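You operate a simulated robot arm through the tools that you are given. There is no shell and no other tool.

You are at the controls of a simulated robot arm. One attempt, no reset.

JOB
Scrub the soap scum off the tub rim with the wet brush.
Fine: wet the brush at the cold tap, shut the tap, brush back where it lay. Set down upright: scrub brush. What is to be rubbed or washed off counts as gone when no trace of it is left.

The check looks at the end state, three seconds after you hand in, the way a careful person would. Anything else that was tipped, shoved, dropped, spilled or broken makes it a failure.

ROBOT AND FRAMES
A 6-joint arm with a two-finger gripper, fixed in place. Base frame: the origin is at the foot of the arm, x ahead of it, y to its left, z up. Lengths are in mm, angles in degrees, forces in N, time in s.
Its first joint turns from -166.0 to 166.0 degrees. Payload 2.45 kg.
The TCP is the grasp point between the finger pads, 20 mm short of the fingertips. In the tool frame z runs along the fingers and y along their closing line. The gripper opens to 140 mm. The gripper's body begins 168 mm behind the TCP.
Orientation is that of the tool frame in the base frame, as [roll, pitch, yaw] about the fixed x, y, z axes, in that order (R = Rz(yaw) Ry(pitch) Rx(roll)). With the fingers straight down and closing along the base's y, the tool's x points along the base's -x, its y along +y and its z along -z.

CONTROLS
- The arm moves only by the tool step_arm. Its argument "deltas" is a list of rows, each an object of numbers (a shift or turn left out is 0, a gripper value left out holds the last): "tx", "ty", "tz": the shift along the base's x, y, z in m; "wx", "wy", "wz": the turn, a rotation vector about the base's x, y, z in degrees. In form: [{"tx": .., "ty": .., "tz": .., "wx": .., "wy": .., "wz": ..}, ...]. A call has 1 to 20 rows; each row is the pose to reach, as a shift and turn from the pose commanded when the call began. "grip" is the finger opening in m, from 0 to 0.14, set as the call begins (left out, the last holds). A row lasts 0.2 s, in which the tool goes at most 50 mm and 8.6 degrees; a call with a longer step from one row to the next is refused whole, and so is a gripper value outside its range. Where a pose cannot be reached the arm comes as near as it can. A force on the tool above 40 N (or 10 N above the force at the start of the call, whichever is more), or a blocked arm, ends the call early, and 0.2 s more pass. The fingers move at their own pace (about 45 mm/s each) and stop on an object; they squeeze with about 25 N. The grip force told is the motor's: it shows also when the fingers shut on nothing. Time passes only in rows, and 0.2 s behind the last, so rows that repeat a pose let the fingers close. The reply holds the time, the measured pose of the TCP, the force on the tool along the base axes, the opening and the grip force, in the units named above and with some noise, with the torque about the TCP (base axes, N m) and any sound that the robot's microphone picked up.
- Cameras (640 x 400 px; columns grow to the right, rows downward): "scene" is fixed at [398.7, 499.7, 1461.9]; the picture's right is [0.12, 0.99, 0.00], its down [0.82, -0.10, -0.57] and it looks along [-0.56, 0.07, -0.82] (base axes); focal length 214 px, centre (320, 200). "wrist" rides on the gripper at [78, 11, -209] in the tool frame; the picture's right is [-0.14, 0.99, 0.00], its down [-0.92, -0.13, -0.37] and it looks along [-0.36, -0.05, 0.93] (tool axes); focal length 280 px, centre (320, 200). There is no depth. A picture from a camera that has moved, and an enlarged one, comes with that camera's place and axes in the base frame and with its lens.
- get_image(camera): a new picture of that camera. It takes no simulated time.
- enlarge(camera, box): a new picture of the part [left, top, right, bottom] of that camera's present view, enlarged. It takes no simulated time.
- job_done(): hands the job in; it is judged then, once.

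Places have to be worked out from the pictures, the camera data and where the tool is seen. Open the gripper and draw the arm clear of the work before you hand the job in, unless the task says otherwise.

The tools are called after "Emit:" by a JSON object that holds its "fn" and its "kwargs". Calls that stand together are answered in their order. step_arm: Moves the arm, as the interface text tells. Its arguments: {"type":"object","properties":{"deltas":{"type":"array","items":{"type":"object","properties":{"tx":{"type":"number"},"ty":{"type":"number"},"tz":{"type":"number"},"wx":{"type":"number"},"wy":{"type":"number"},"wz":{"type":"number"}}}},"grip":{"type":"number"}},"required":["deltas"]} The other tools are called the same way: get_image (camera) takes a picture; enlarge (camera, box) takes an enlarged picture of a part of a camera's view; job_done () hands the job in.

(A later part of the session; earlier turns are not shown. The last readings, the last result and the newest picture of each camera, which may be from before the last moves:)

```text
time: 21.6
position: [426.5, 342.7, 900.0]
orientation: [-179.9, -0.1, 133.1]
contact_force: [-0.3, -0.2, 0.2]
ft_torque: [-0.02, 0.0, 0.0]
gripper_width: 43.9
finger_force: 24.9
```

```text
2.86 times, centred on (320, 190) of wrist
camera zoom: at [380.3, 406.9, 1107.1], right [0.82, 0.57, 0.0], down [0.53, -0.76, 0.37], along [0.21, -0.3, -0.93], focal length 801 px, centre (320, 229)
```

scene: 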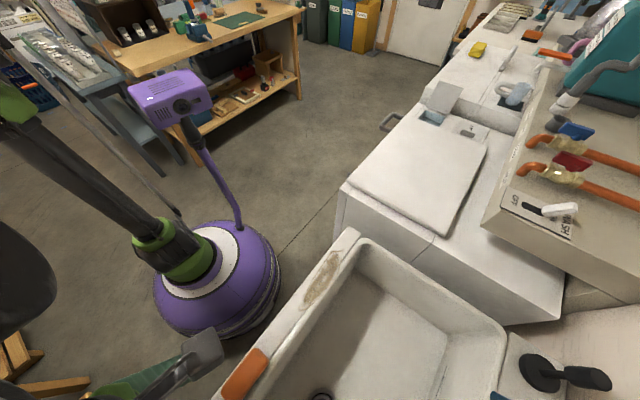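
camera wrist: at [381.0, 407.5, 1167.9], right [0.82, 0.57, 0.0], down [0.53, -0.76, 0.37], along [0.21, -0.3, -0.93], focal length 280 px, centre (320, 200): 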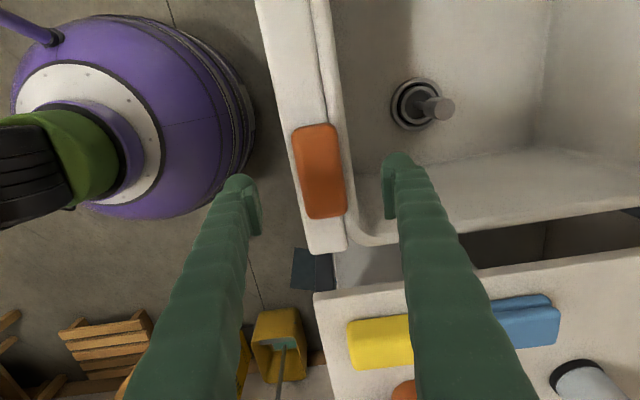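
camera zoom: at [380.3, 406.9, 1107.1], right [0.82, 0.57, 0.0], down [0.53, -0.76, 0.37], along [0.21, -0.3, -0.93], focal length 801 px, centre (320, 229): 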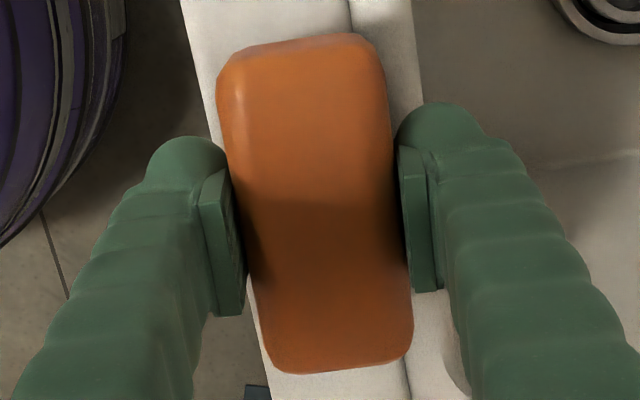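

The brush is gripped (43.9 mm, 25 N). I lift it straight up 110 mm and check the hold.

Emit:
{"fn": "step_arm", "kwargs": {"deltas": [{"tz": 0.01}, {"tz": 0.03}, {"tz": 0.06}, {"tz": 0.09}, {"tz": 0.11}, {"tz": 0.11}]}}

Emit:
{"fn": "get_image", "kwargs": {"camera": "wrist"}}

Emit:
{"fn": "get_image", "kwargs": {"camera": "scene"}}

```text
time: 23.0
position: [426.7, 341.0, 1008.5]
orientation: [-179.9, -0.1, 133.1]
contact_force: [-0.9, 0.5, -0.1]
ft_torque: [0.02, 0.0, 0.0]
gripper_width: 19.9
finger_force: 0.0
```

```text
taken
camera wrist: at [381.0, 405.9, 1216.3], right [0.82, 0.57, 0.0], down [0.53, -0.76, 0.37], along [0.21, -0.3, -0.93], focal length 280 px, centre (320, 200)
```

wrist: 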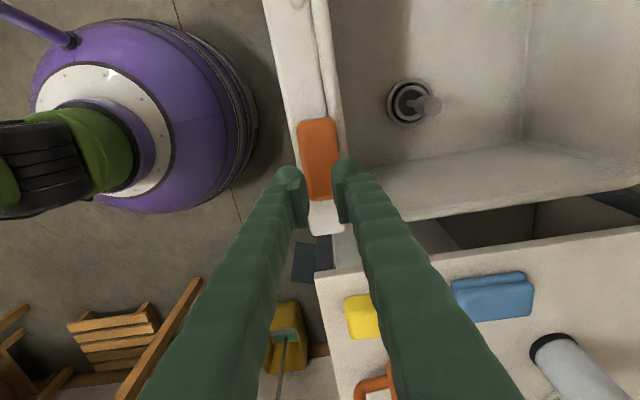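

```text
taken
```

scene: 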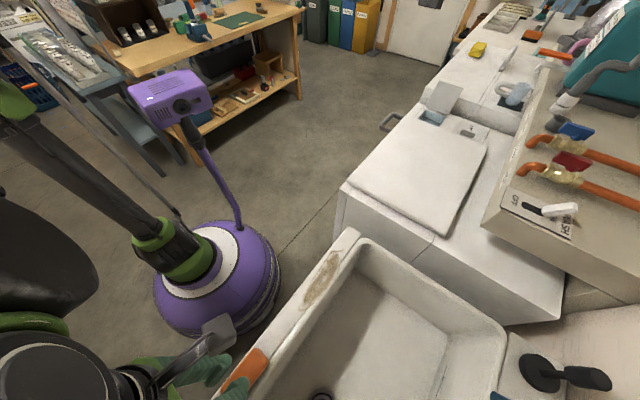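

The fingers slipped off the rounded top, so the brush sits lower than I judged; it still seems to lie in place. I enlarge to check its pose.

Emit:
{"fn": "enlarge", "kwargs": {"camera": "wrist", "box": [260, 100, 380, 220]}}

Emit:
{"fn": "enlarge", "kwargs": {"camera": "scene", "box": [180, 320, 300, 400]}}

```text
3.33 times, centred on (320, 160) of wrist
camera zoom: at [381.0, 405.9, 1216.3], right [0.82, 0.57, 0.0], down [0.53, -0.76, 0.37], along [0.21, -0.3, -0.93], focal length 935 px, centre (320, 333)
```

zoom: 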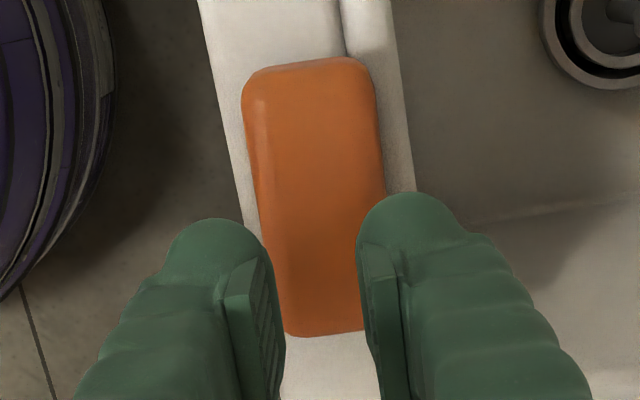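

```text
5.00 times, centred on (240, 360) of scene
camera zoom: at [398.7, 499.7, 1461.9], right [0.12, 0.99, 0.0], down [0.82, -0.1, -0.57], along [-0.56, 0.07, -0.82], focal length 1072 px, centre (720, -600)
```

zoom: 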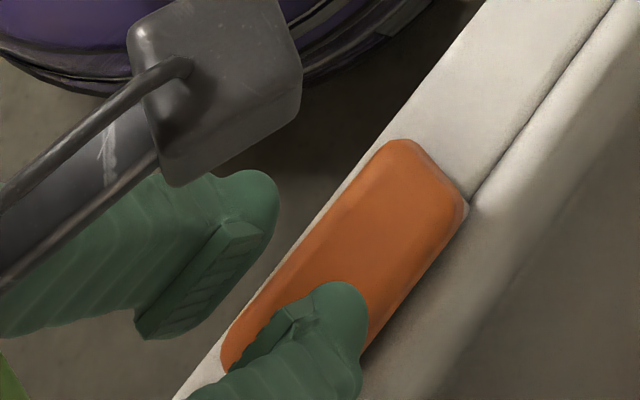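

The brush hasn't moved. To get the rim height exactly I touch the rim with the closed fingertips at a clean spot between the brush and the scum, about (360, 410).

Emit:
{"fn": "step_arm", "kwargs": {"deltas": [{"tx": -0.03, "ty": 0.03}, {"tx": -0.06, "ty": 0.062}, {"tx": -0.067, "ty": 0.069, "tz": -0.02}, {"tx": -0.067, "ty": 0.069, "tz": -0.06}, {"tx": -0.067, "ty": 0.069, "tz": -0.1}, {"tx": -0.067, "ty": 0.069, "tz": -0.1}]}}

Emit:
{"fn": "step_arm", "kwargs": {"deltas": [{"tz": -0.002}, {"tz": -0.004}, {"tz": -0.006}, {"tz": -0.008}, {"tz": -0.01}, {"tz": -0.012}, {"tz": -0.014}, {"tz": -0.016}, {"tz": -0.018}, {"tz": -0.02}, {"tz": -0.022}, {"tz": -0.024}]}}

```text
time: 24.4
position: [358.8, 410.7, 909.1]
orientation: [180.0, 0.0, 133.0]
contact_force: [0.2, 0.1, 0.7]
ft_torque: [0.01, 0.04, 0.02]
gripper_width: 20.1
finger_force: 0.0
```

```text
time: 27.0
position: [361.0, 411.4, 883.6]
orientation: [180.0, 0.0, 132.9]
contact_force: [0.5, 0.9, 0.3]
ft_torque: [0.02, 0.01, 0.0]
gripper_width: 20.1
finger_force: 0.1
```

No contact with tips at z≈864; I continue down in small steps.

Emit:
{"fn": "step_arm", "kwargs": {"deltas": [{"tz": -0.002}, {"tz": -0.004}, {"tz": -0.006}, {"tz": -0.008}, {"tz": -0.01}, {"tz": -0.012}, {"tz": -0.014}, {"tz": -0.016}, {"tz": -0.018}, {"tz": -0.02}]}}

Emit:
{"fn": "get_image", "kwargs": {"camera": "wrist"}}

```text
time: 27.9
position: [359.1, 411.8, 880.6]
orientation: [180.0, 0.0, 133.0]
contact_force: [-4.5, -4.0, 17.1]
ft_torque: [-0.1, 0.07, 0.03]
gripper_width: 19.9
finger_force: 0.1
stopped in row 4: the force on the tool passed its limit at 48 N (the readings are from after the stop); the commanded pose is now the measured one
```

```text
taken
camera wrist: at [313.0, 476.0, 1087.8], right [0.82, 0.58, 0.0], down [0.53, -0.76, 0.37], along [0.21, -0.3, -0.93], focal length 280 px, centre (320, 200)
```

wrist: 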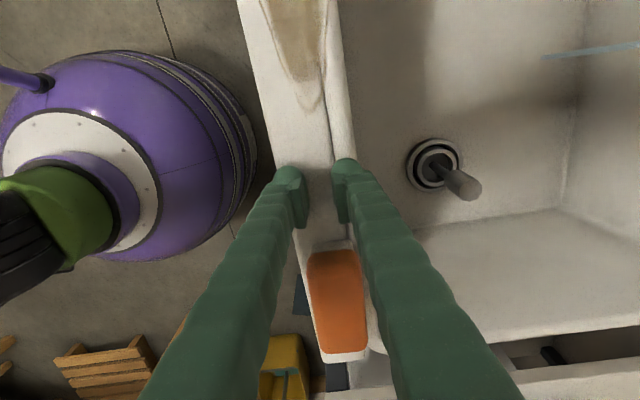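

Contact came at TCP z≈880, i.e. fingertips at about 860, though the inner finger may be on the raised inner lip. I lift, shift outward by 12 mm so both fingers are over the flat ledge, and touch again.

Emit:
{"fn": "step_arm", "kwargs": {"deltas": [{"tz": 0.006}, {"tz": 0.012}, {"tx": -0.0085, "ty": -0.0085, "tz": 0.012}, {"tx": -0.0085, "ty": -0.0085, "tz": 0.006}, {"tx": -0.0085, "ty": -0.0085, "tz": 0.003}]}}

Emit:
{"fn": "step_arm", "kwargs": {"deltas": [{"tz": -0.001}, {"tz": -0.002}, {"tz": -0.003}, {"tz": -0.004}, {"tz": -0.005}, {"tz": -0.006}, {"tz": -0.007}, {"tz": -0.008}, {"tz": -0.009}, {"tz": -0.01}, {"tz": -0.011}, {"tz": -0.012}, {"tz": -0.013}, {"tz": -0.014}, {"tz": -0.015}, {"tz": -0.016}, {"tz": -0.017}, {"tz": -0.018}]}}

Emit:
{"fn": "enlarge", "kwargs": {"camera": "wrist", "box": [240, 120, 400, 260]}}

```text
time: 29.1
position: [350.0, 403.1, 882.4]
orientation: [-179.9, -0.1, 133.0]
contact_force: [0.1, 0.7, 0.3]
ft_torque: [0.01, 0.03, -0.03]
gripper_width: 20.0
finger_force: 0.0
```

```text
time: 30.2
position: [352.9, 403.1, 880.8]
orientation: [180.0, 0.0, 133.1]
contact_force: [-5.3, -5.1, 15.9]
ft_torque: [-0.14, 0.18, -0.01]
gripper_width: 20.2
finger_force: 0.0
stopped in row 5: the force on the tool passed its limit at 45 N (the readings are from after the stop); the commanded pose is now the measured one
```

```text
2.86 times, centred on (320, 190) of wrist
camera zoom: at [305.1, 468.1, 1087.8], right [0.82, 0.58, 0.0], down [0.53, -0.76, 0.37], along [0.21, -0.3, -0.93], focal length 801 px, centre (320, 229)
```

zoom: 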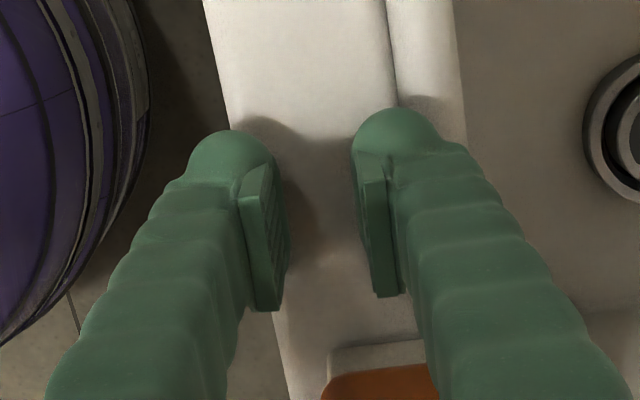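

Contact again at TCP z≈880.8, so the rim surface is at about z≈860 and my grasp at 900 was too high. I lift, open and return above the brush to re-check alignment before gripping at TCP z≈885.

Emit:
{"fn": "step_arm", "kwargs": {"deltas": [{"tz": 0.02}, {"tz": 0.05}, {"tz": 0.08}, {"tx": 0.03, "ty": -0.025, "tz": 0.08}, {"tx": 0.06, "ty": -0.048, "tz": 0.08}, {"tx": 0.0745, "ty": -0.0605, "tz": 0.08}, {"tx": 0.0745, "ty": -0.0605, "tz": 0.08}], "grip": 0.1}}

Emit:
{"fn": "enlarge", "kwargs": {"camera": "wrist", "box": [220, 120, 420, 260]}}

```text
time: 31.8
position: [427.5, 344.0, 958.5]
orientation: [180.0, 0.0, 133.0]
contact_force: [0.0, 0.0, 0.4]
ft_torque: [-0.02, -0.01, 0.01]
gripper_width: 99.7
finger_force: 0.0
```

```text
2.86 times, centred on (320, 190) of wrist
camera zoom: at [381.8, 407.7, 1166.4], right [0.82, 0.58, 0.0], down [0.53, -0.76, 0.37], along [0.21, -0.3, -0.93], focal length 801 px, centre (320, 229)
```

zoom: 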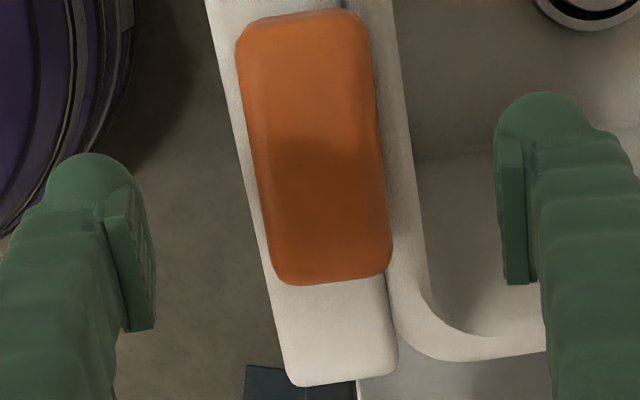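

The brush lies as before, turned by only about 1.5°. I nudge 3 mm along its length and descend to TCP z≈886 with open fingers.

Emit:
{"fn": "step_arm", "kwargs": {"deltas": [{"tx": 0.0025, "ty": -0.0025, "tz": -0.02}, {"tx": 0.0025, "ty": -0.0025, "tz": -0.045}, {"tx": 0.0025, "ty": -0.0025, "tz": -0.062}, {"tx": 0.0025, "ty": -0.0025, "tz": -0.073}, {"tx": 0.0025, "ty": -0.0025, "tz": -0.073}]}}

Emit:
{"fn": "step_arm", "kwargs": {"deltas": [{"tz": 0}, {"tz": 0}]}}

Emit:
{"fn": "enlarge", "kwargs": {"camera": "wrist", "box": [220, 120, 420, 260]}}

```text
time: 33.0
position: [428.3, 341.7, 886.8]
orientation: [-179.9, 0.1, 133.0]
contact_force: [-0.6, -0.6, -0.1]
ft_torque: [0.03, -0.02, -0.02]
gripper_width: 99.8
finger_force: 0.0
```

```text
time: 33.6
position: [426.7, 341.4, 886.1]
orientation: [179.9, 0.0, 133.0]
contact_force: [0.0, -0.4, -0.4]
ft_torque: [0.0, 0.01, 0.06]
gripper_width: 100.3
finger_force: 0.1
```

```text
2.86 times, centred on (320, 190) of wrist
camera zoom: at [382.5, 405.4, 1094.1], right [0.82, 0.58, 0.0], down [0.53, -0.76, 0.37], along [0.21, -0.3, -0.93], focal length 801 px, centre (320, 229)
```

zoom: 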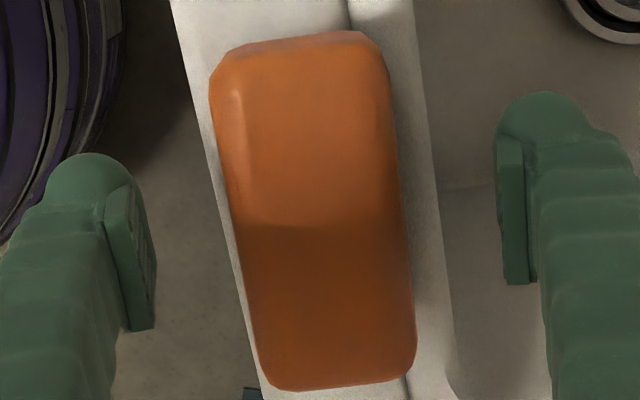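

Aligned, no contact, tips about 6 mm above the rim. I go 1.5 mm lower and close.

Emit:
{"fn": "step_arm", "kwargs": {"deltas": [{"tz": -0.0015}, {"tz": -0.0015}, {"tz": -0.0015}, {"tz": -0.0015}, {"tz": -0.0015}, {"tz": -0.0015}, {"tz": -0.0015}], "grip": 0.025}}

Emit:
{"fn": "enlarge", "kwargs": {"camera": "wrist", "box": [220, 120, 420, 260]}}

```text
time: 35.2
position: [427.2, 341.2, 883.3]
orientation: [180.0, 0.0, 133.0]
contact_force: [-0.7, -0.6, -0.2]
ft_torque: [0.03, -0.01, 0.02]
gripper_width: 44.3
finger_force: 25.0
```

```text
2.86 times, centred on (320, 190) of wrist
camera zoom: at [382.5, 405.2, 1092.1], right [0.82, 0.58, 0.0], down [0.53, -0.76, 0.37], along [0.21, -0.3, -0.93], focal length 801 px, centre (320, 229)
```

zoom: 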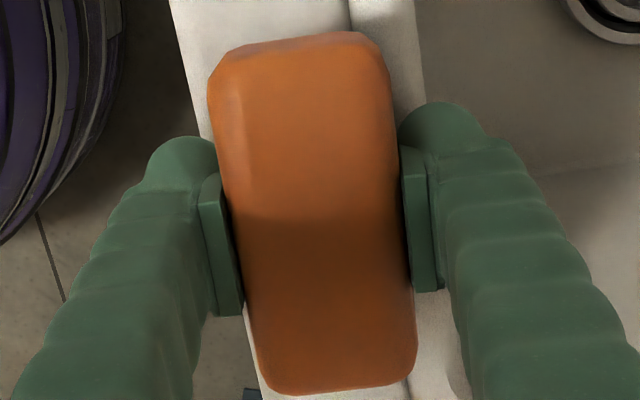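

Gripped at 44.3 mm. I lift only 25 mm slowly and check that the width holds.

Emit:
{"fn": "step_arm", "kwargs": {"deltas": [{"tz": 0.004}, {"tz": 0.008}, {"tz": 0.014}, {"tz": 0.02}, {"tz": 0.025}]}}

Emit:
{"fn": "get_image", "kwargs": {"camera": "wrist"}}

Emit:
{"fn": "enlarge", "kwargs": {"camera": "scene", "box": [180, 320, 300, 400]}}

```text
time: 36.4
position: [429.1, 341.6, 909.5]
orientation: [-180.0, 0.0, 133.1]
contact_force: [-0.6, 0.0, -1.3]
ft_torque: [0.0, 0.04, -0.01]
gripper_width: 44.2
finger_force: 24.8
```

```text
taken
camera wrist: at [382.5, 405.9, 1118.0], right [0.82, 0.58, 0.0], down [0.53, -0.76, 0.37], along [0.21, -0.3, -0.93], focal length 280 px, centre (320, 200)
```

wrist: 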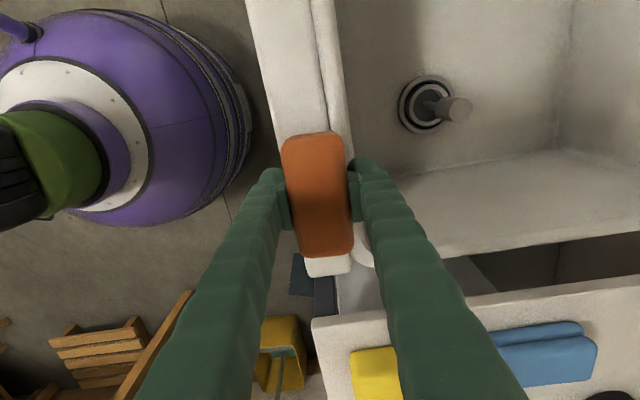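

```text
5.00 times, centred on (240, 360) of scene
camera zoom: at [398.7, 499.7, 1461.9], right [0.12, 0.99, 0.0], down [0.82, -0.1, -0.57], along [-0.56, 0.07, -0.82], focal length 1072 px, centre (720, -600)
```

zoom: 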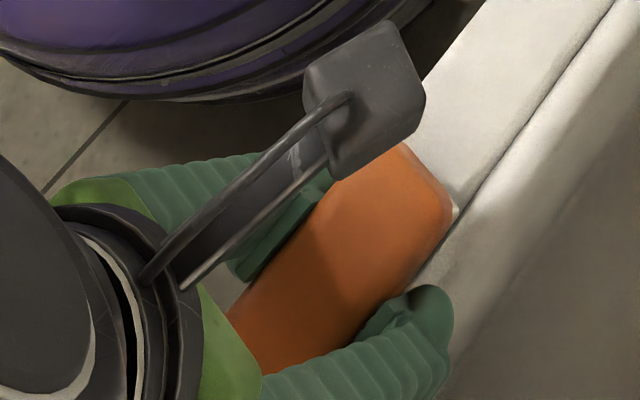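

Held firmly. I lift higher and carry the brush over the basin, keeping well clear of the faucet.

Emit:
{"fn": "step_arm", "kwargs": {"deltas": [{"tz": 0.03}, {"tz": 0.06}, {"tz": 0.089, "ty": 0.02}, {"tz": 0.089, "ty": 0.06}, {"tz": 0.089, "ty": 0.1}, {"tz": 0.089, "ty": 0.14}, {"tz": 0.089, "ty": 0.18}, {"tz": 0.089, "ty": 0.2}, {"tz": 0.089, "ty": 0.2}]}}

Emit:
{"fn": "step_arm", "kwargs": {"deltas": [{"wx": 5.3, "wy": -5.3, "tx": 0.01, "ty": 0.012}, {"wx": 10.6, "wy": -10.6, "tx": 0.02, "ty": 0.025}, {"wx": 15.9, "wy": -15.9, "tx": 0.03, "ty": 0.037}, {"wx": 21.2, "wy": -21.2, "tx": 0.04, "ty": 0.05, "tz": -0.01}, {"wx": 26.5, "wy": -26.5, "tx": 0.05, "ty": 0.063, "tz": -0.02}, {"wx": 31.8, "wy": -31.8, "tx": 0.06, "ty": 0.076, "tz": -0.03}, {"wx": 31.8, "wy": -31.8, "tx": 0.06, "ty": 0.076, "tz": -0.03}]}}

Emit:
{"fn": "get_image", "kwargs": {"camera": "wrist"}}

Emit:
{"fn": "get_image", "kwargs": {"camera": "scene"}}

```text
time: 38.4
position: [428.9, 541.7, 999.2]
orientation: [180.0, -0.1, 133.0]
contact_force: [-0.8, -0.3, -0.5]
ft_torque: [-0.02, 0.02, 0.02]
gripper_width: 44.4
finger_force: 24.8
```

```text
time: 40.0
position: [488.2, 615.8, 969.2]
orientation: [135.1, -1.4, 133.7]
contact_force: [-0.3, -0.4, -1.0]
ft_torque: [-0.01, -0.02, 0.01]
gripper_width: 44.1
finger_force: 24.7
```

```text
taken
camera wrist: at [335.1, 573.6, 1124.5], right [0.61, 0.37, 0.7], down [0.38, -0.91, 0.15], along [0.69, 0.18, -0.7], focal length 280 px, centre (320, 200)
```

wrist: 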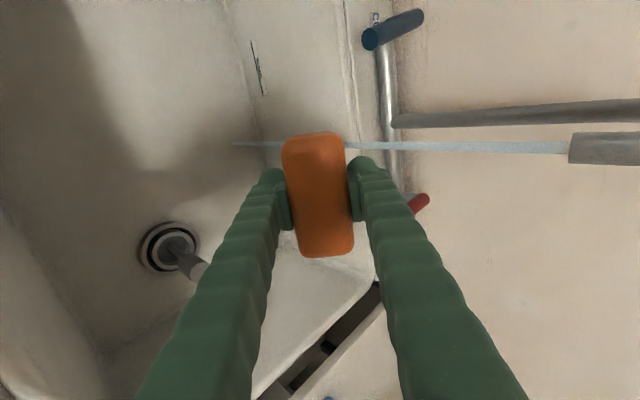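

```text
taken
```

scene: 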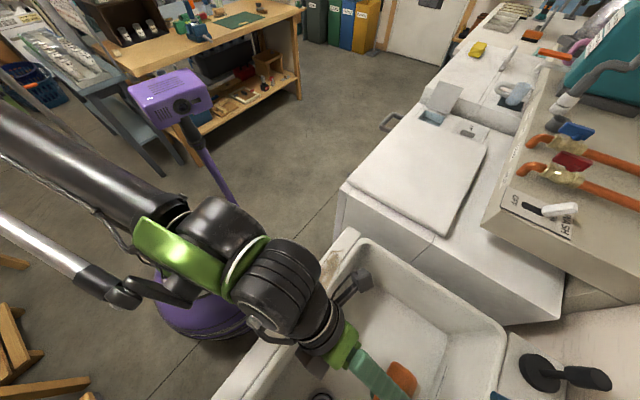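

Clear view: the water falls from the outlet (z≈1100) at (568, 708); the brush is 100 mm short of it. I move the brush in so the stream hits its near end past the finger, bristles partly facing up-front.

Emit:
{"fn": "step_arm", "kwargs": {"deltas": [{"tx": 0.018, "ty": 0.009, "tz": -0.01}, {"tx": 0.036, "ty": 0.02, "tz": -0.02}, {"tx": 0.054, "ty": 0.031, "tz": -0.029}, {"tx": 0.072, "ty": 0.043, "tz": -0.029}, {"tx": 0.0895, "ty": 0.054, "tz": -0.029}, {"tx": 0.0895, "ty": 0.054, "tz": -0.029}]}}

Emit:
{"fn": "get_image", "kwargs": {"camera": "wrist"}}

Emit:
{"fn": "enlarge", "kwargs": {"camera": "wrist", "box": [220, 90, 420, 260]}}

Emit:
{"fn": "get_image", "kwargs": {"camera": "scene"}}

```text
time: 41.4
position: [577.3, 671.9, 940.1]
orientation: [135.1, -1.4, 133.6]
contact_force: [0.0, -0.1, -1.0]
ft_torque: [0.01, 0.02, 0.0]
gripper_width: 44.2
finger_force: 24.6
```

```text
taken
camera wrist: at [424.3, 628.9, 1096.0], right [0.61, 0.37, 0.7], down [0.38, -0.91, 0.15], along [0.69, 0.18, -0.7], focal length 280 px, centre (320, 200)
```

wrist: 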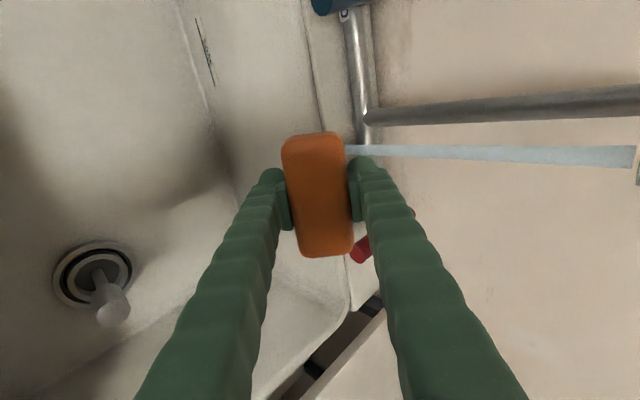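

```text
2.35 times, centred on (320, 175) of wrist
camera zoom: at [424.3, 628.9, 1096.0], right [0.61, 0.37, 0.7], down [0.38, -0.91, 0.15], along [0.69, 0.18, -0.7], focal length 660 px, centre (320, 259)
```

zoom: 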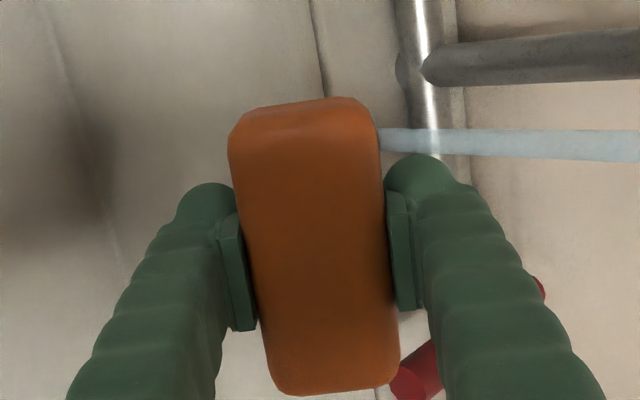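

```text
taken
```

scene: 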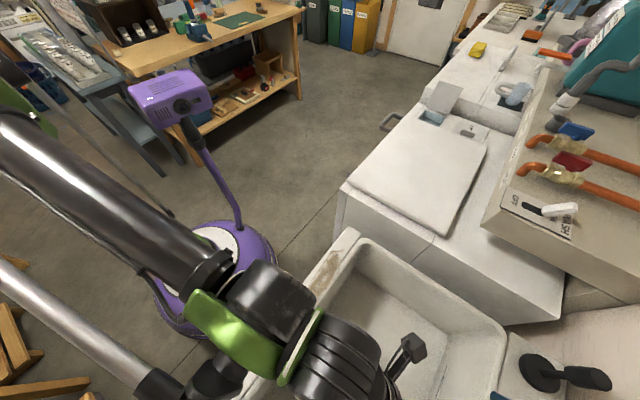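

The stream strikes the brush's side and bristles and is stopped by it, so it is getting wet. I hold a moment and sweep slowly through so the whole length is wetted.

Emit:
{"fn": "step_arm", "kwargs": {"deltas": [{"tz": 0}, {"tz": 0}, {"tz": 0}, {"tz": 0}, {"tz": 0}, {"tx": -0.008, "ty": 0.008}, {"tx": -0.016, "ty": 0.016}, {"tx": -0.024, "ty": 0.024}, {"tx": -0.024, "ty": 0.024}, {"tx": -0.024, "ty": 0.024}, {"tx": -0.024, "ty": 0.024}, {"tx": -0.032, "ty": 0.032}, {"tx": -0.04, "ty": 0.04}, {"tx": -0.046, "ty": 0.046}, {"tx": -0.046, "ty": 0.046}, {"tx": -0.046, "ty": 0.046}, {"tx": -0.046, "ty": 0.046}, {"tx": -0.046, "ty": 0.046}]}}

Emit:
{"fn": "get_image", "kwargs": {"camera": "wrist"}}

Emit:
{"fn": "enlarge", "kwargs": {"camera": "wrist", "box": [220, 90, 420, 260]}}

```text
time: 45.2
position: [532.7, 717.4, 940.2]
orientation: [135.0, -1.4, 133.7]
contact_force: [0.4, -0.3, -0.6]
ft_torque: [-0.02, 0.01, -0.03]
gripper_width: 44.3
finger_force: 25.5
```

```text
taken
camera wrist: at [378.9, 674.0, 1096.4], right [0.61, 0.37, 0.7], down [0.38, -0.91, 0.15], along [0.69, 0.18, -0.7], focal length 280 px, centre (320, 200)
```

wrist: 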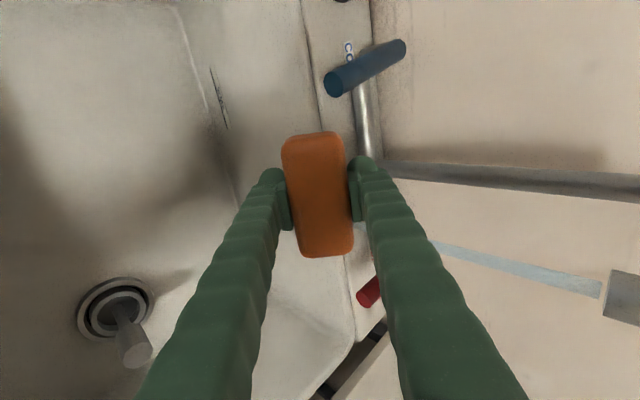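

```text
2.35 times, centred on (320, 175) of wrist
camera zoom: at [378.9, 674.0, 1096.4], right [0.61, 0.37, 0.7], down [0.38, -0.91, 0.15], along [0.69, 0.18, -0.7], focal length 660 px, centre (320, 259)
```

zoom: 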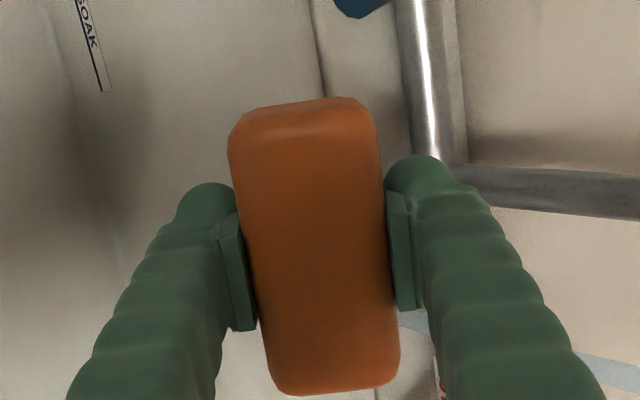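

Whole brush has been passed through the stream. I now back the brush out of the water toward me and bring the tool upright again over the basin.

Emit:
{"fn": "step_arm", "kwargs": {"deltas": [{"tx": -0.02, "ty": -0.02, "tz": 0.005}, {"tx": -0.045, "ty": -0.045, "tz": 0.01}, {"tx": -0.075, "ty": -0.075, "tz": 0.02}, {"tx": -0.1, "ty": -0.1, "tz": 0.03, "wx": -5.3, "wy": 5.3}, {"tx": -0.125, "ty": -0.11, "tz": 0.04, "wx": -10.6, "wy": 10.6}, {"tx": -0.15, "ty": -0.11, "tz": 0.05, "wx": -15.9, "wy": 15.9}, {"tx": -0.18, "ty": -0.105, "tz": 0.06, "wx": -21.2, "wy": 21.2}, {"tx": -0.21, "ty": -0.1, "tz": 0.065, "wx": -26.5, "wy": 26.5}, {"tx": -0.24, "ty": -0.09, "tz": 0.065, "wx": -31.8, "wy": 31.8}, {"tx": -0.26, "ty": -0.08, "tz": 0.065, "wx": -31.8, "wy": 31.8}, {"tx": -0.26, "ty": -0.08, "tz": 0.065, "wx": -31.8, "wy": 31.8}]}}

Emit:
{"fn": "get_image", "kwargs": {"camera": "wrist"}}

Emit:
{"fn": "get_image", "kwargs": {"camera": "scene"}}

```text
time: 47.6
position: [270.1, 635.8, 1005.3]
orientation: [180.0, 0.0, 133.0]
contact_force: [0.6, -0.1, 0.0]
ft_torque: [0.0, -0.04, -0.03]
gripper_width: 44.5
finger_force: 25.2
```

```text
taken
camera wrist: at [225.0, 700.6, 1212.6], right [0.82, 0.58, 0.0], down [0.53, -0.76, 0.37], along [0.21, -0.3, -0.93], focal length 280 px, centre (320, 200)
```

wrist: 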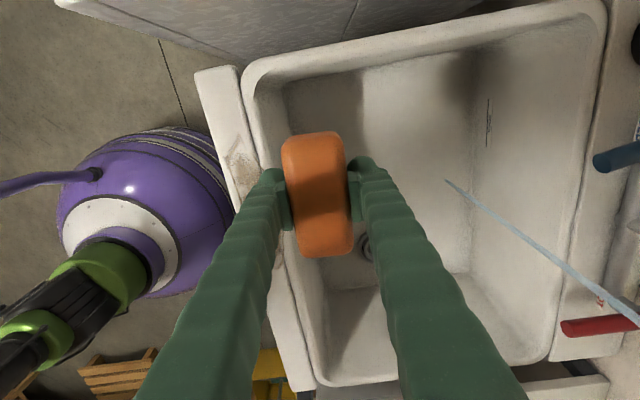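

```text
taken
```

scene: 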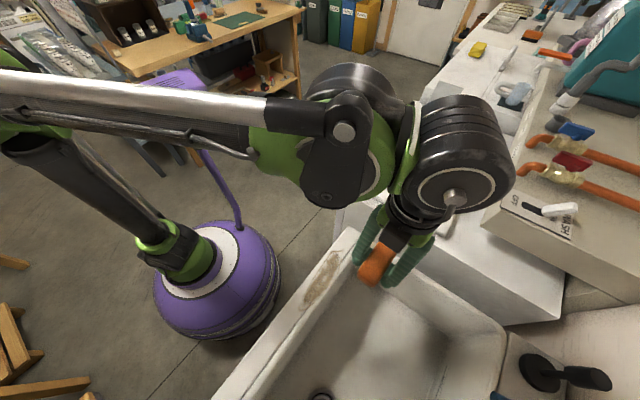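

The stream keeps draining freely. The scene camera sees the scum well; I enlarge it to fix its bounds.

Emit:
{"fn": "enlarge", "kwargs": {"camera": "scene", "box": [270, 220, 380, 320]}}

Emit:
{"fn": "enlarge", "kwargs": {"camera": "wrist", "box": [190, 60, 290, 180]}}

```text
4.00 times, centred on (325, 270) of scene
camera zoom: at [398.7, 499.7, 1461.9], right [0.12, 0.99, 0.0], down [0.82, -0.1, -0.57], along [-0.56, 0.07, -0.82], focal length 858 px, centre (300, -80)
```

zoom: 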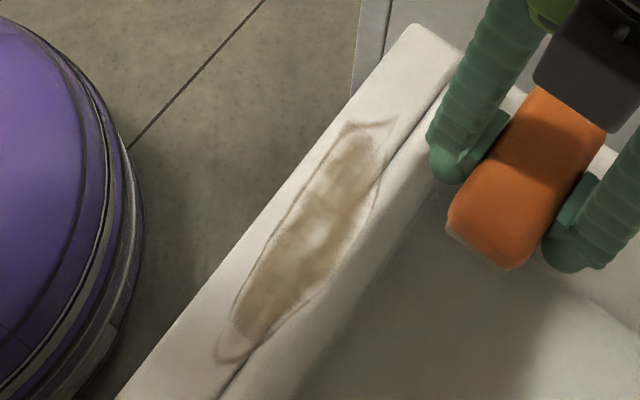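

```text
3.33 times, centred on (240, 120) of wrist
camera zoom: at [225.0, 700.6, 1212.6], right [0.82, 0.58, 0.0], down [0.53, -0.76, 0.37], along [0.21, -0.3, -0.93], focal length 935 px, centre (587, 467)
```

zoom: 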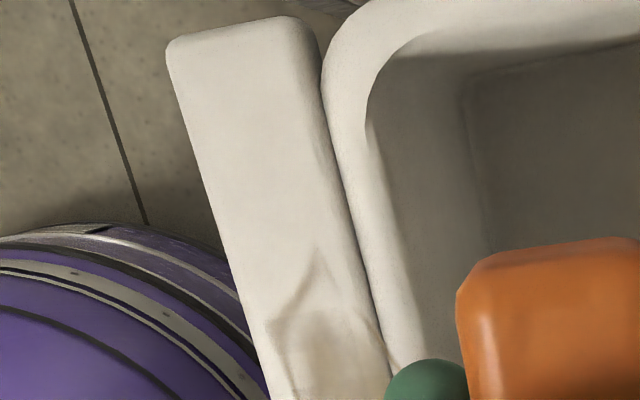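

The scum spans about 200 mm along the rim and 50 mm across (from the outer ledge onto the inner lip). I carry the brush above its near end, align with the rim, and lower to 15 mm above the surface.

Emit:
{"fn": "step_arm", "kwargs": {"deltas": [{"tx": 0.003, "ty": -0.04, "wz": 0.5}, {"tx": 0.006, "ty": -0.08, "wz": 1}, {"tx": 0.01, "ty": -0.12, "wz": 1.5}, {"tx": 0.0135, "ty": -0.162, "wz": 2}, {"tx": 0.0135, "ty": -0.162, "tz": -0.04, "wz": 2}, {"tx": 0.0135, "ty": -0.162, "tz": -0.08, "wz": 2}, {"tx": 0.0135, "ty": -0.162, "tz": -0.105, "wz": 2}, {"tx": 0.0135, "ty": -0.162, "tz": -0.105, "wz": 2}]}}

Emit:
{"fn": "get_image", "kwargs": {"camera": "wrist"}}

Emit:
{"fn": "enlarge", "kwargs": {"camera": "scene", "box": [240, 220, 400, 340]}}

```text
time: 49.4
position: [283.7, 475.4, 900.2]
orientation: [179.9, 0.0, 135.0]
contact_force: [0.0, -0.5, -0.2]
ft_torque: [-0.02, 0.02, -0.01]
gripper_width: 44.3
finger_force: 25.4
```

```text
taken
camera wrist: at [236.1, 539.6, 1108.7], right [0.8, 0.6, 0.0], down [0.56, -0.74, 0.37], along [0.22, -0.29, -0.93], focal length 280 px, centre (320, 200)
```

wrist: 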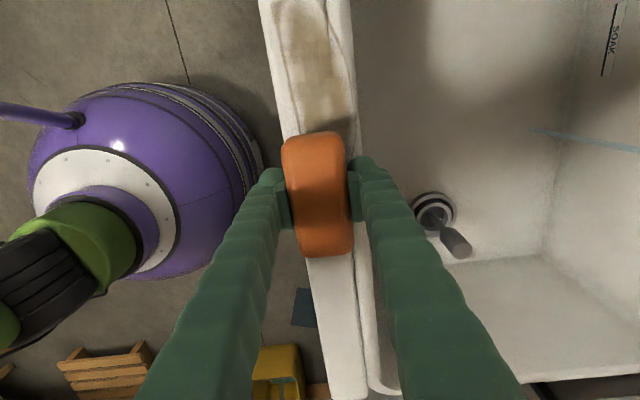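

```text
3.33 times, centred on (320, 280) of scene
camera zoom: at [398.7, 499.7, 1461.9], right [0.12, 0.99, 0.0], down [0.82, -0.1, -0.57], along [-0.56, 0.07, -0.82], focal length 715 px, centre (320, -67)
```

zoom: 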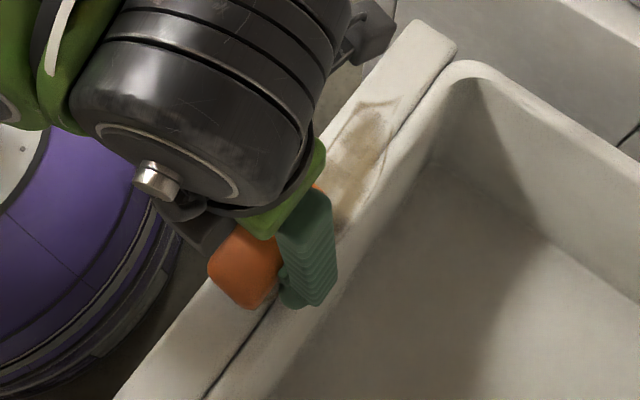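

Aligned over the near end of the scum. I lower in 1 mm steps until light contact is felt.

Emit:
{"fn": "step_arm", "kwargs": {"deltas": [{"tz": -0.005}, {"tz": -0.01}, {"tz": -0.011}, {"tz": -0.012}, {"tz": -0.013}, {"tz": -0.014}, {"tz": -0.0145}, {"tz": -0.015}]}}

```text
time: 51.2
position: [285.8, 473.9, 883.4]
orientation: [-179.9, 0.0, 135.0]
contact_force: [0.1, -0.3, 0.3]
ft_torque: [0.01, 0.08, 0.03]
gripper_width: 44.6
finger_force: 24.9
```

No contact force yet at z≈884; I go on in half-millimetre steps.

Emit:
{"fn": "step_arm", "kwargs": {"deltas": [{"tz": -0.0005}, {"tz": -0.001}, {"tz": -0.0015}, {"tz": -0.002}]}}

```text
time: 52.2
position: [285.1, 475.5, 883.4]
orientation: [179.9, 0.0, 135.0]
contact_force: [1.0, 2.3, 27.6]
ft_torque: [0.01, -0.01, -0.03]
gripper_width: 43.8
finger_force: 24.5
```

Contact at about 28 N; I ease off 0.8 mm and make the first scrubbing stroke along the rim over the scum.

Emit:
{"fn": "step_arm", "kwargs": {"deltas": [{"tz": 0.0008}, {"tx": -0.007, "ty": 0.007, "tz": 0.0008}, {"tx": -0.014, "ty": 0.014, "tz": 0.0008}, {"tx": -0.021, "ty": 0.021, "tz": 0.0008}, {"tx": -0.028, "ty": 0.028, "tz": 0.0008}, {"tx": -0.035, "ty": 0.035, "tz": 0.0008}, {"tx": -0.042, "ty": 0.042, "tz": 0.0008}, {"tx": -0.049, "ty": 0.049, "tz": 0.0008}, {"tx": -0.056, "ty": 0.056, "tz": 0.0008}, {"tx": -0.063, "ty": 0.063, "tz": 0.0008}, {"tx": -0.07, "ty": 0.07, "tz": 0.0008}, {"tx": -0.077, "ty": 0.077, "tz": 0.0008}, {"tx": -0.084, "ty": 0.084, "tz": 0.0008}, {"tx": -0.091, "ty": 0.091, "tz": 0.0008}, {"tx": -0.099, "ty": 0.099, "tz": 0.0008}]}}

Emit:
{"fn": "get_image", "kwargs": {"camera": "wrist"}}

Emit:
{"fn": "enlarge", "kwargs": {"camera": "scene", "box": [240, 220, 400, 340]}}

```text
time: 55.4
position: [187.0, 574.5, 883.7]
orientation: [179.9, 0.0, 134.9]
contact_force: [2.1, -3.8, 12.9]
ft_torque: [-0.05, -0.05, 0.08]
gripper_width: 44.3
finger_force: 25.4
```

```text
taken
camera wrist: at [139.4, 636.7, 1091.6], right [0.8, 0.6, 0.0], down [0.56, -0.74, 0.37], along [0.22, -0.29, -0.93], focal length 280 px, centre (320, 200)
```

wrist: 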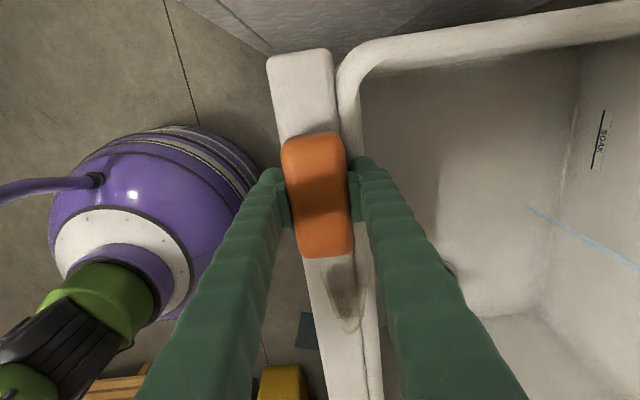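

```text
3.33 times, centred on (320, 280) of scene
camera zoom: at [398.7, 499.7, 1461.9], right [0.12, 0.99, 0.0], down [0.82, -0.1, -0.57], along [-0.56, 0.07, -0.82], focal length 715 px, centre (320, -67)
```

zoom: 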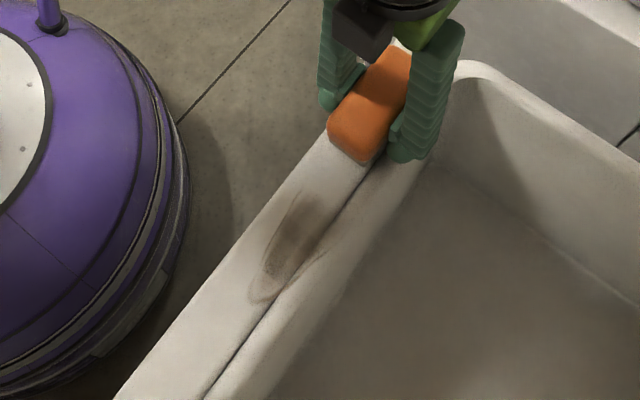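

The scum is fading where the brush passed, with a steady 13 N. I continue with the return stroke, a bit further past the near end.

Emit:
{"fn": "step_arm", "kwargs": {"deltas": [{"tx": -0.006, "ty": 0.006}, {"tx": 0.001, "ty": -0.001}, {"tx": 0.008, "ty": -0.008}, {"tx": 0.015, "ty": -0.015}, {"tx": 0.022, "ty": -0.022}, {"tx": 0.029, "ty": -0.029}, {"tx": 0.036, "ty": -0.036}, {"tx": 0.043, "ty": -0.043}, {"tx": 0.05, "ty": -0.05}, {"tx": 0.057, "ty": -0.057}, {"tx": 0.064, "ty": -0.064}, {"tx": 0.071, "ty": -0.071}, {"tx": 0.078, "ty": -0.078}, {"tx": 0.085, "ty": -0.085}, {"tx": 0.092, "ty": -0.092}, {"tx": 0.099, "ty": -0.099}, {"tx": 0.106, "ty": -0.106}, {"tx": 0.113, "ty": -0.113}, {"tx": 0.12, "ty": -0.12}]}}

Emit:
{"fn": "get_image", "kwargs": {"camera": "wrist"}}

Emit:
{"fn": "enlarge", "kwargs": {"camera": "scene", "box": [240, 220, 400, 340]}}

```text
time: 59.4
position: [305.8, 454.7, 883.7]
orientation: [180.0, 0.0, 135.0]
contact_force: [-0.4, 0.2, -1.4]
ft_torque: [-0.03, 0.01, 0.0]
gripper_width: 44.4
finger_force: 25.0
```

```text
taken
camera wrist: at [258.4, 517.0, 1092.2], right [0.8, 0.6, 0.0], down [0.56, -0.74, 0.37], along [0.22, -0.29, -0.93], focal length 280 px, centre (320, 200)
```

wrist: 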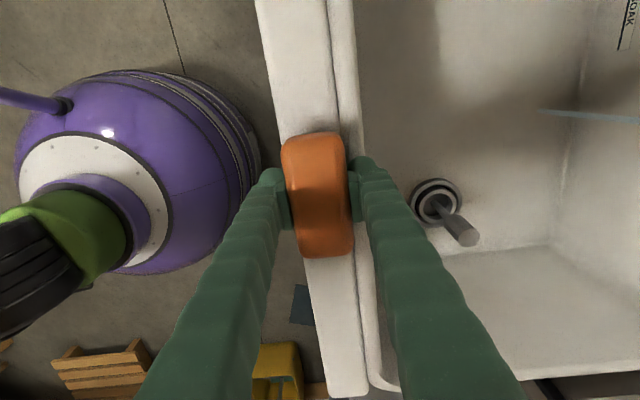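

```text
3.33 times, centred on (320, 280) of scene
camera zoom: at [398.7, 499.7, 1461.9], right [0.12, 0.99, 0.0], down [0.82, -0.1, -0.57], along [-0.56, 0.07, -0.82], focal length 715 px, centre (320, -67)
```

zoom: 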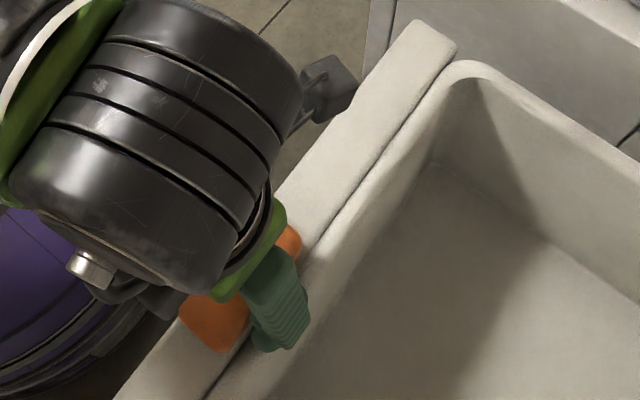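

The visible part looks clean already. I lift the brush a little and enlarge the rim to look for any trace.

Emit:
{"fn": "step_arm", "kwargs": {"deltas": [{"tz": 0.01}, {"tz": 0.03}, {"tz": 0.06, "tx": 0.02, "ty": -0.02}, {"tz": 0.08, "tx": 0.05, "ty": -0.05}, {"tz": 0.08, "tx": 0.08, "ty": -0.08}, {"tz": 0.08, "tx": 0.08, "ty": -0.08}]}}

Emit:
{"fn": "enlarge", "kwargs": {"camera": "wrist", "box": [240, 0, 380, 140]}}

Emit:
{"fn": "enlarge", "kwargs": {"camera": "scene", "box": [260, 220, 380, 330]}}

```text
time: 60.8
position: [386.5, 373.6, 966.7]
orientation: [180.0, 0.1, 135.0]
contact_force: [0.2, -0.8, -1.0]
ft_torque: [0.0, -0.02, 0.01]
gripper_width: 44.5
finger_force: 24.4
```

```text
2.86 times, centred on (310, 70) of wrist
camera zoom: at [338.0, 435.4, 1174.1], right [0.8, 0.6, 0.0], down [0.56, -0.74, 0.37], along [0.22, -0.29, -0.93], focal length 801 px, centre (349, 571)
```

zoom: 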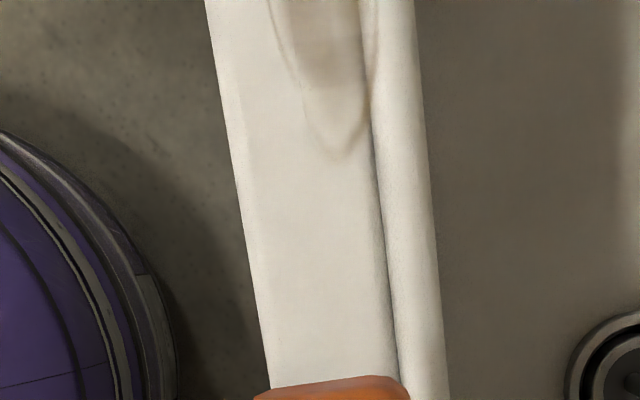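

```text
3.64 times, centred on (320, 275) of scene
camera zoom: at [398.7, 499.7, 1461.9], right [0.12, 0.99, 0.0], down [0.82, -0.1, -0.57], along [-0.56, 0.07, -0.82], focal length 780 px, centre (320, -73)
```

zoom: 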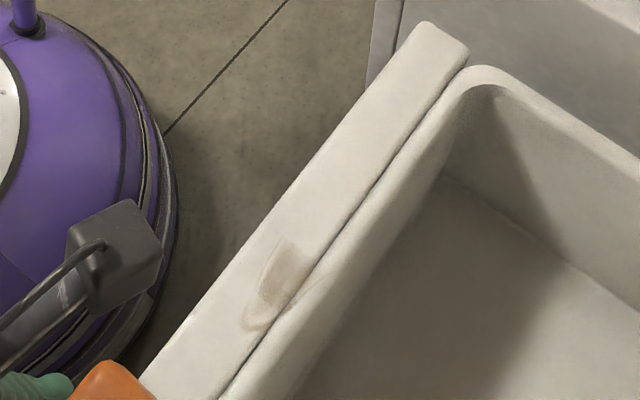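

Most is gone; a faint patch remains at the near end (u≈-160…-230 mm) where contact was lost. I go back over it and lower again until contact is felt.

Emit:
{"fn": "step_arm", "kwargs": {"deltas": [{"tx": -0.03, "ty": 0.033}, {"tx": -0.06, "ty": 0.063}, {"tx": -0.0764, "ty": 0.0834, "tz": -0.02}, {"tx": -0.0764, "ty": 0.0834, "tz": -0.055}, {"tx": -0.0764, "ty": 0.0834, "tz": -0.078}, {"tx": -0.0764, "ty": 0.0834, "tz": -0.08}, {"tx": -0.0764, "ty": 0.0834, "tz": -0.0805}, {"tx": -0.0764, "ty": 0.0834, "tz": -0.081}]}}

Emit:
{"fn": "step_arm", "kwargs": {"deltas": [{"tz": -0.0005}, {"tz": -0.001}]}}

```text
time: 62.6
position: [309.6, 457.6, 883.5]
orientation: [179.8, 0.0, 135.0]
contact_force: [-0.6, 5.7, 26.6]
ft_torque: [-0.04, -0.06, -0.01]
gripper_width: 44.6
finger_force: 25.0
```

```text
time: 63.2
position: [309.8, 456.5, 882.9]
orientation: [179.9, 0.0, 135.0]
contact_force: [3.3, 8.2, 26.3]
ft_torque: [0.02, -0.08, 0.0]
gripper_width: 44.4
finger_force: 25.2
```

Firm contact at 26 N. I scrub this end back and forth in two lanes.

Emit:
{"fn": "step_arm", "kwargs": {"deltas": [{"tx": -0.007, "ty": 0.007}, {"tx": -0.014, "ty": 0.014}, {"tx": -0.021, "ty": 0.021}, {"tx": -0.028, "ty": 0.028}, {"tx": -0.035, "ty": 0.035}, {"tx": -0.042, "ty": 0.042}, {"tx": -0.049, "ty": 0.049}, {"tx": -0.056, "ty": 0.056}, {"tx": -0.052, "ty": 0.06}, {"tx": -0.045, "ty": 0.053}, {"tx": -0.038, "ty": 0.046}, {"tx": -0.031, "ty": 0.039}, {"tx": -0.024, "ty": 0.032}, {"tx": -0.017, "ty": 0.025}, {"tx": -0.01, "ty": 0.018}, {"tx": -0.003, "ty": 0.011}, {"tx": 0.004, "ty": 0.004}, {"tx": 0.01, "ty": -0.002}]}}

Emit:
{"fn": "step_arm", "kwargs": {"deltas": [{"tx": -0.007, "ty": 0.007}, {"tx": -0.014, "ty": 0.014}, {"tx": -0.021, "ty": 0.021}, {"tx": -0.028, "ty": 0.028}, {"tx": -0.035, "ty": 0.035}, {"tx": -0.042, "ty": 0.042}, {"tx": -0.049, "ty": 0.049}, {"tx": -0.056, "ty": 0.056}, {"tx": -0.063, "ty": 0.063}, {"tx": -0.07, "ty": 0.07}]}}

Emit:
{"fn": "enlarge", "kwargs": {"camera": "wrist", "box": [260, 240, 420, 400]}}

Emit:
{"fn": "enlarge", "kwargs": {"camera": "scene", "box": [260, 220, 380, 330]}}

```text
time: 67.0
position: [320.6, 455.1, 881.4]
orientation: [-180.0, 0.1, 135.0]
contact_force: [0.6, -0.5, 1.3]
ft_torque: [-0.05, 0.01, -0.04]
gripper_width: 44.4
finger_force: 24.8
```

```text
time: 69.2
position: [249.6, 524.9, 882.3]
orientation: [180.0, 0.0, 135.0]
contact_force: [-0.4, 1.0, -1.2]
ft_torque: [0.0, -0.01, 0.0]
gripper_width: 44.2
finger_force: 25.3
```

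```text
2.50 times, centred on (340, 320) of wrist
camera zoom: at [201.7, 588.7, 1090.0], right [0.8, 0.6, 0.0], down [0.56, -0.74, 0.37], along [0.22, -0.29, -0.93], focal length 701 px, centre (270, -100)
```

zoom: 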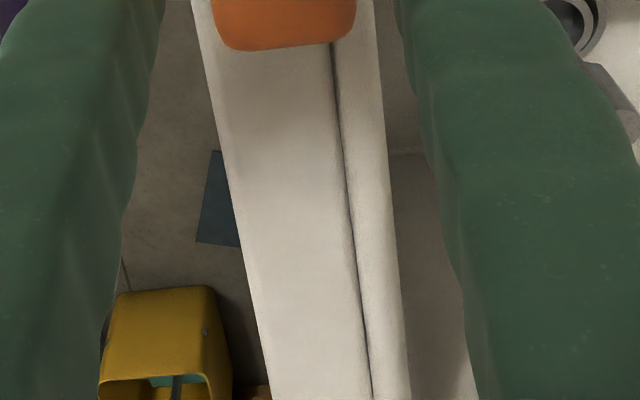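

```text
3.64 times, centred on (320, 275) of scene
camera zoom: at [398.7, 499.7, 1461.9], right [0.12, 0.99, 0.0], down [0.82, -0.1, -0.57], along [-0.56, 0.07, -0.82], focal length 780 px, centre (320, -73)
```

zoom: 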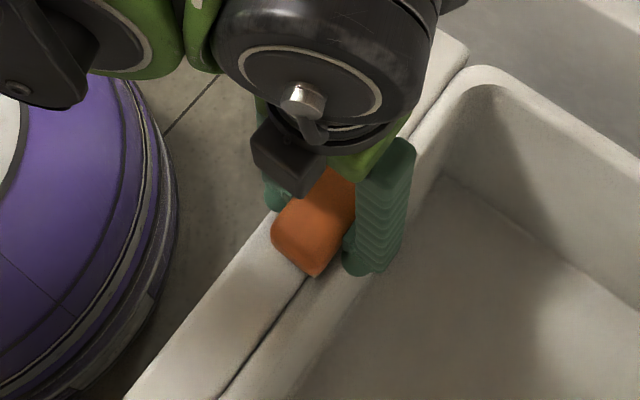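

The near end now looks clean too. I lift away and inspect the whole rim closely for any trace.

Emit:
{"fn": "step_arm", "kwargs": {"deltas": [{"tz": 0.02}, {"tz": 0.05}, {"tz": 0.085, "tx": 0.01, "ty": -0.01}, {"tz": 0.1, "tx": 0.04, "ty": -0.04}, {"tz": 0.12, "tx": 0.07, "ty": -0.07}, {"tz": 0.12, "tx": 0.1, "ty": -0.1}, {"tz": 0.12, "tx": 0.13, "ty": -0.13}, {"tz": 0.12, "tx": 0.137, "ty": -0.15}, {"tz": 0.12, "tx": 0.137, "ty": -0.15}]}}

Emit:
{"fn": "enlarge", "kwargs": {"camera": "scene", "box": [310, 230, 370, 270]}}

Emit:
{"fn": "enlarge", "kwargs": {"camera": "scene", "box": [270, 265, 340, 320]}}

Emit:
{"fn": "enlarge", "kwargs": {"camera": "wrist", "box": [240, 0, 380, 140]}}

```text
time: 71.2
position: [386.0, 376.2, 1002.2]
orientation: [-179.9, -0.1, 135.0]
contact_force: [0.4, -0.7, -0.9]
ft_torque: [0.02, 0.0, -0.02]
gripper_width: 44.6
finger_force: 25.2
```

```text
10.00 times, centred on (340, 250) of scene
camera zoom: at [398.7, 499.7, 1461.9], right [0.12, 0.99, 0.0], down [0.82, -0.1, -0.57], along [-0.56, 0.07, -0.82], focal length 2145 px, centre (120, -300)
```

zoom: 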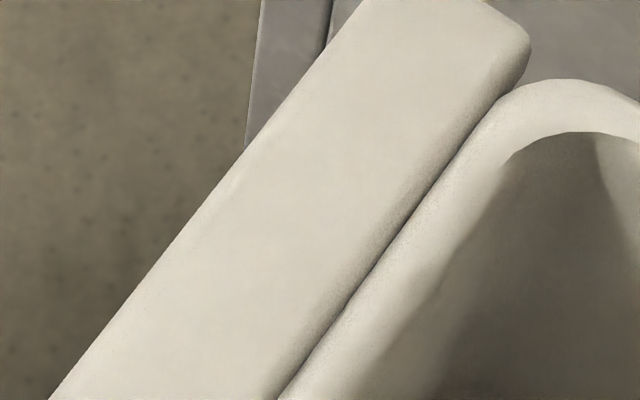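

```text
7.27 times, centred on (305, 292) of scene
camera zoom: at [398.7, 499.7, 1461.9], right [0.12, 0.99, 0.0], down [0.82, -0.1, -0.57], along [-0.56, 0.07, -0.82], focal length 1560 px, centre (429, -473)
```

zoom: 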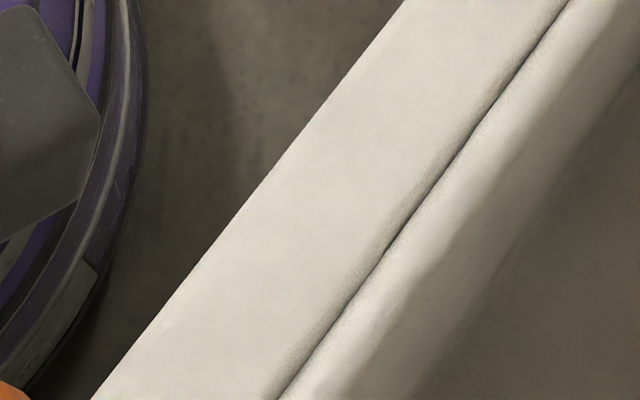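

```text
2.86 times, centred on (310, 70) of wrist
camera zoom: at [338.6, 439.0, 1209.5], right [0.8, 0.6, 0.0], down [0.56, -0.74, 0.37], along [0.22, -0.29, -0.93], focal length 801 px, centre (349, 571)
```

zoom: 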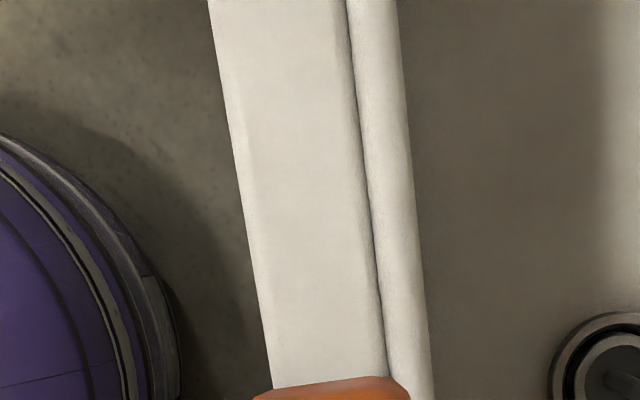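

Rim looks clean at high magnification. For insurance I make one more full pass in two lanes with light pressure.

Emit:
{"fn": "step_arm", "kwargs": {"deltas": [{"tx": -0.03, "ty": 0.03}, {"tx": -0.06, "ty": 0.06, "tz": -0.02}, {"tx": -0.078, "ty": 0.08, "tz": -0.06}, {"tx": -0.078, "ty": 0.08, "tz": -0.1}, {"tx": -0.078, "ty": 0.08, "tz": -0.117}, {"tx": -0.078, "ty": 0.08, "tz": -0.119}, {"tx": -0.078, "ty": 0.08, "tz": -0.1198}, {"tx": -0.078, "ty": 0.08, "tz": -0.1203}]}}

```text
time: 73.0
position: [308.5, 455.8, 880.8]
orientation: [-179.9, 0.1, 135.0]
contact_force: [-3.3, -0.8, 11.8]
ft_torque: [0.0, 0.0, -0.01]
gripper_width: 44.1
finger_force: 25.2
```

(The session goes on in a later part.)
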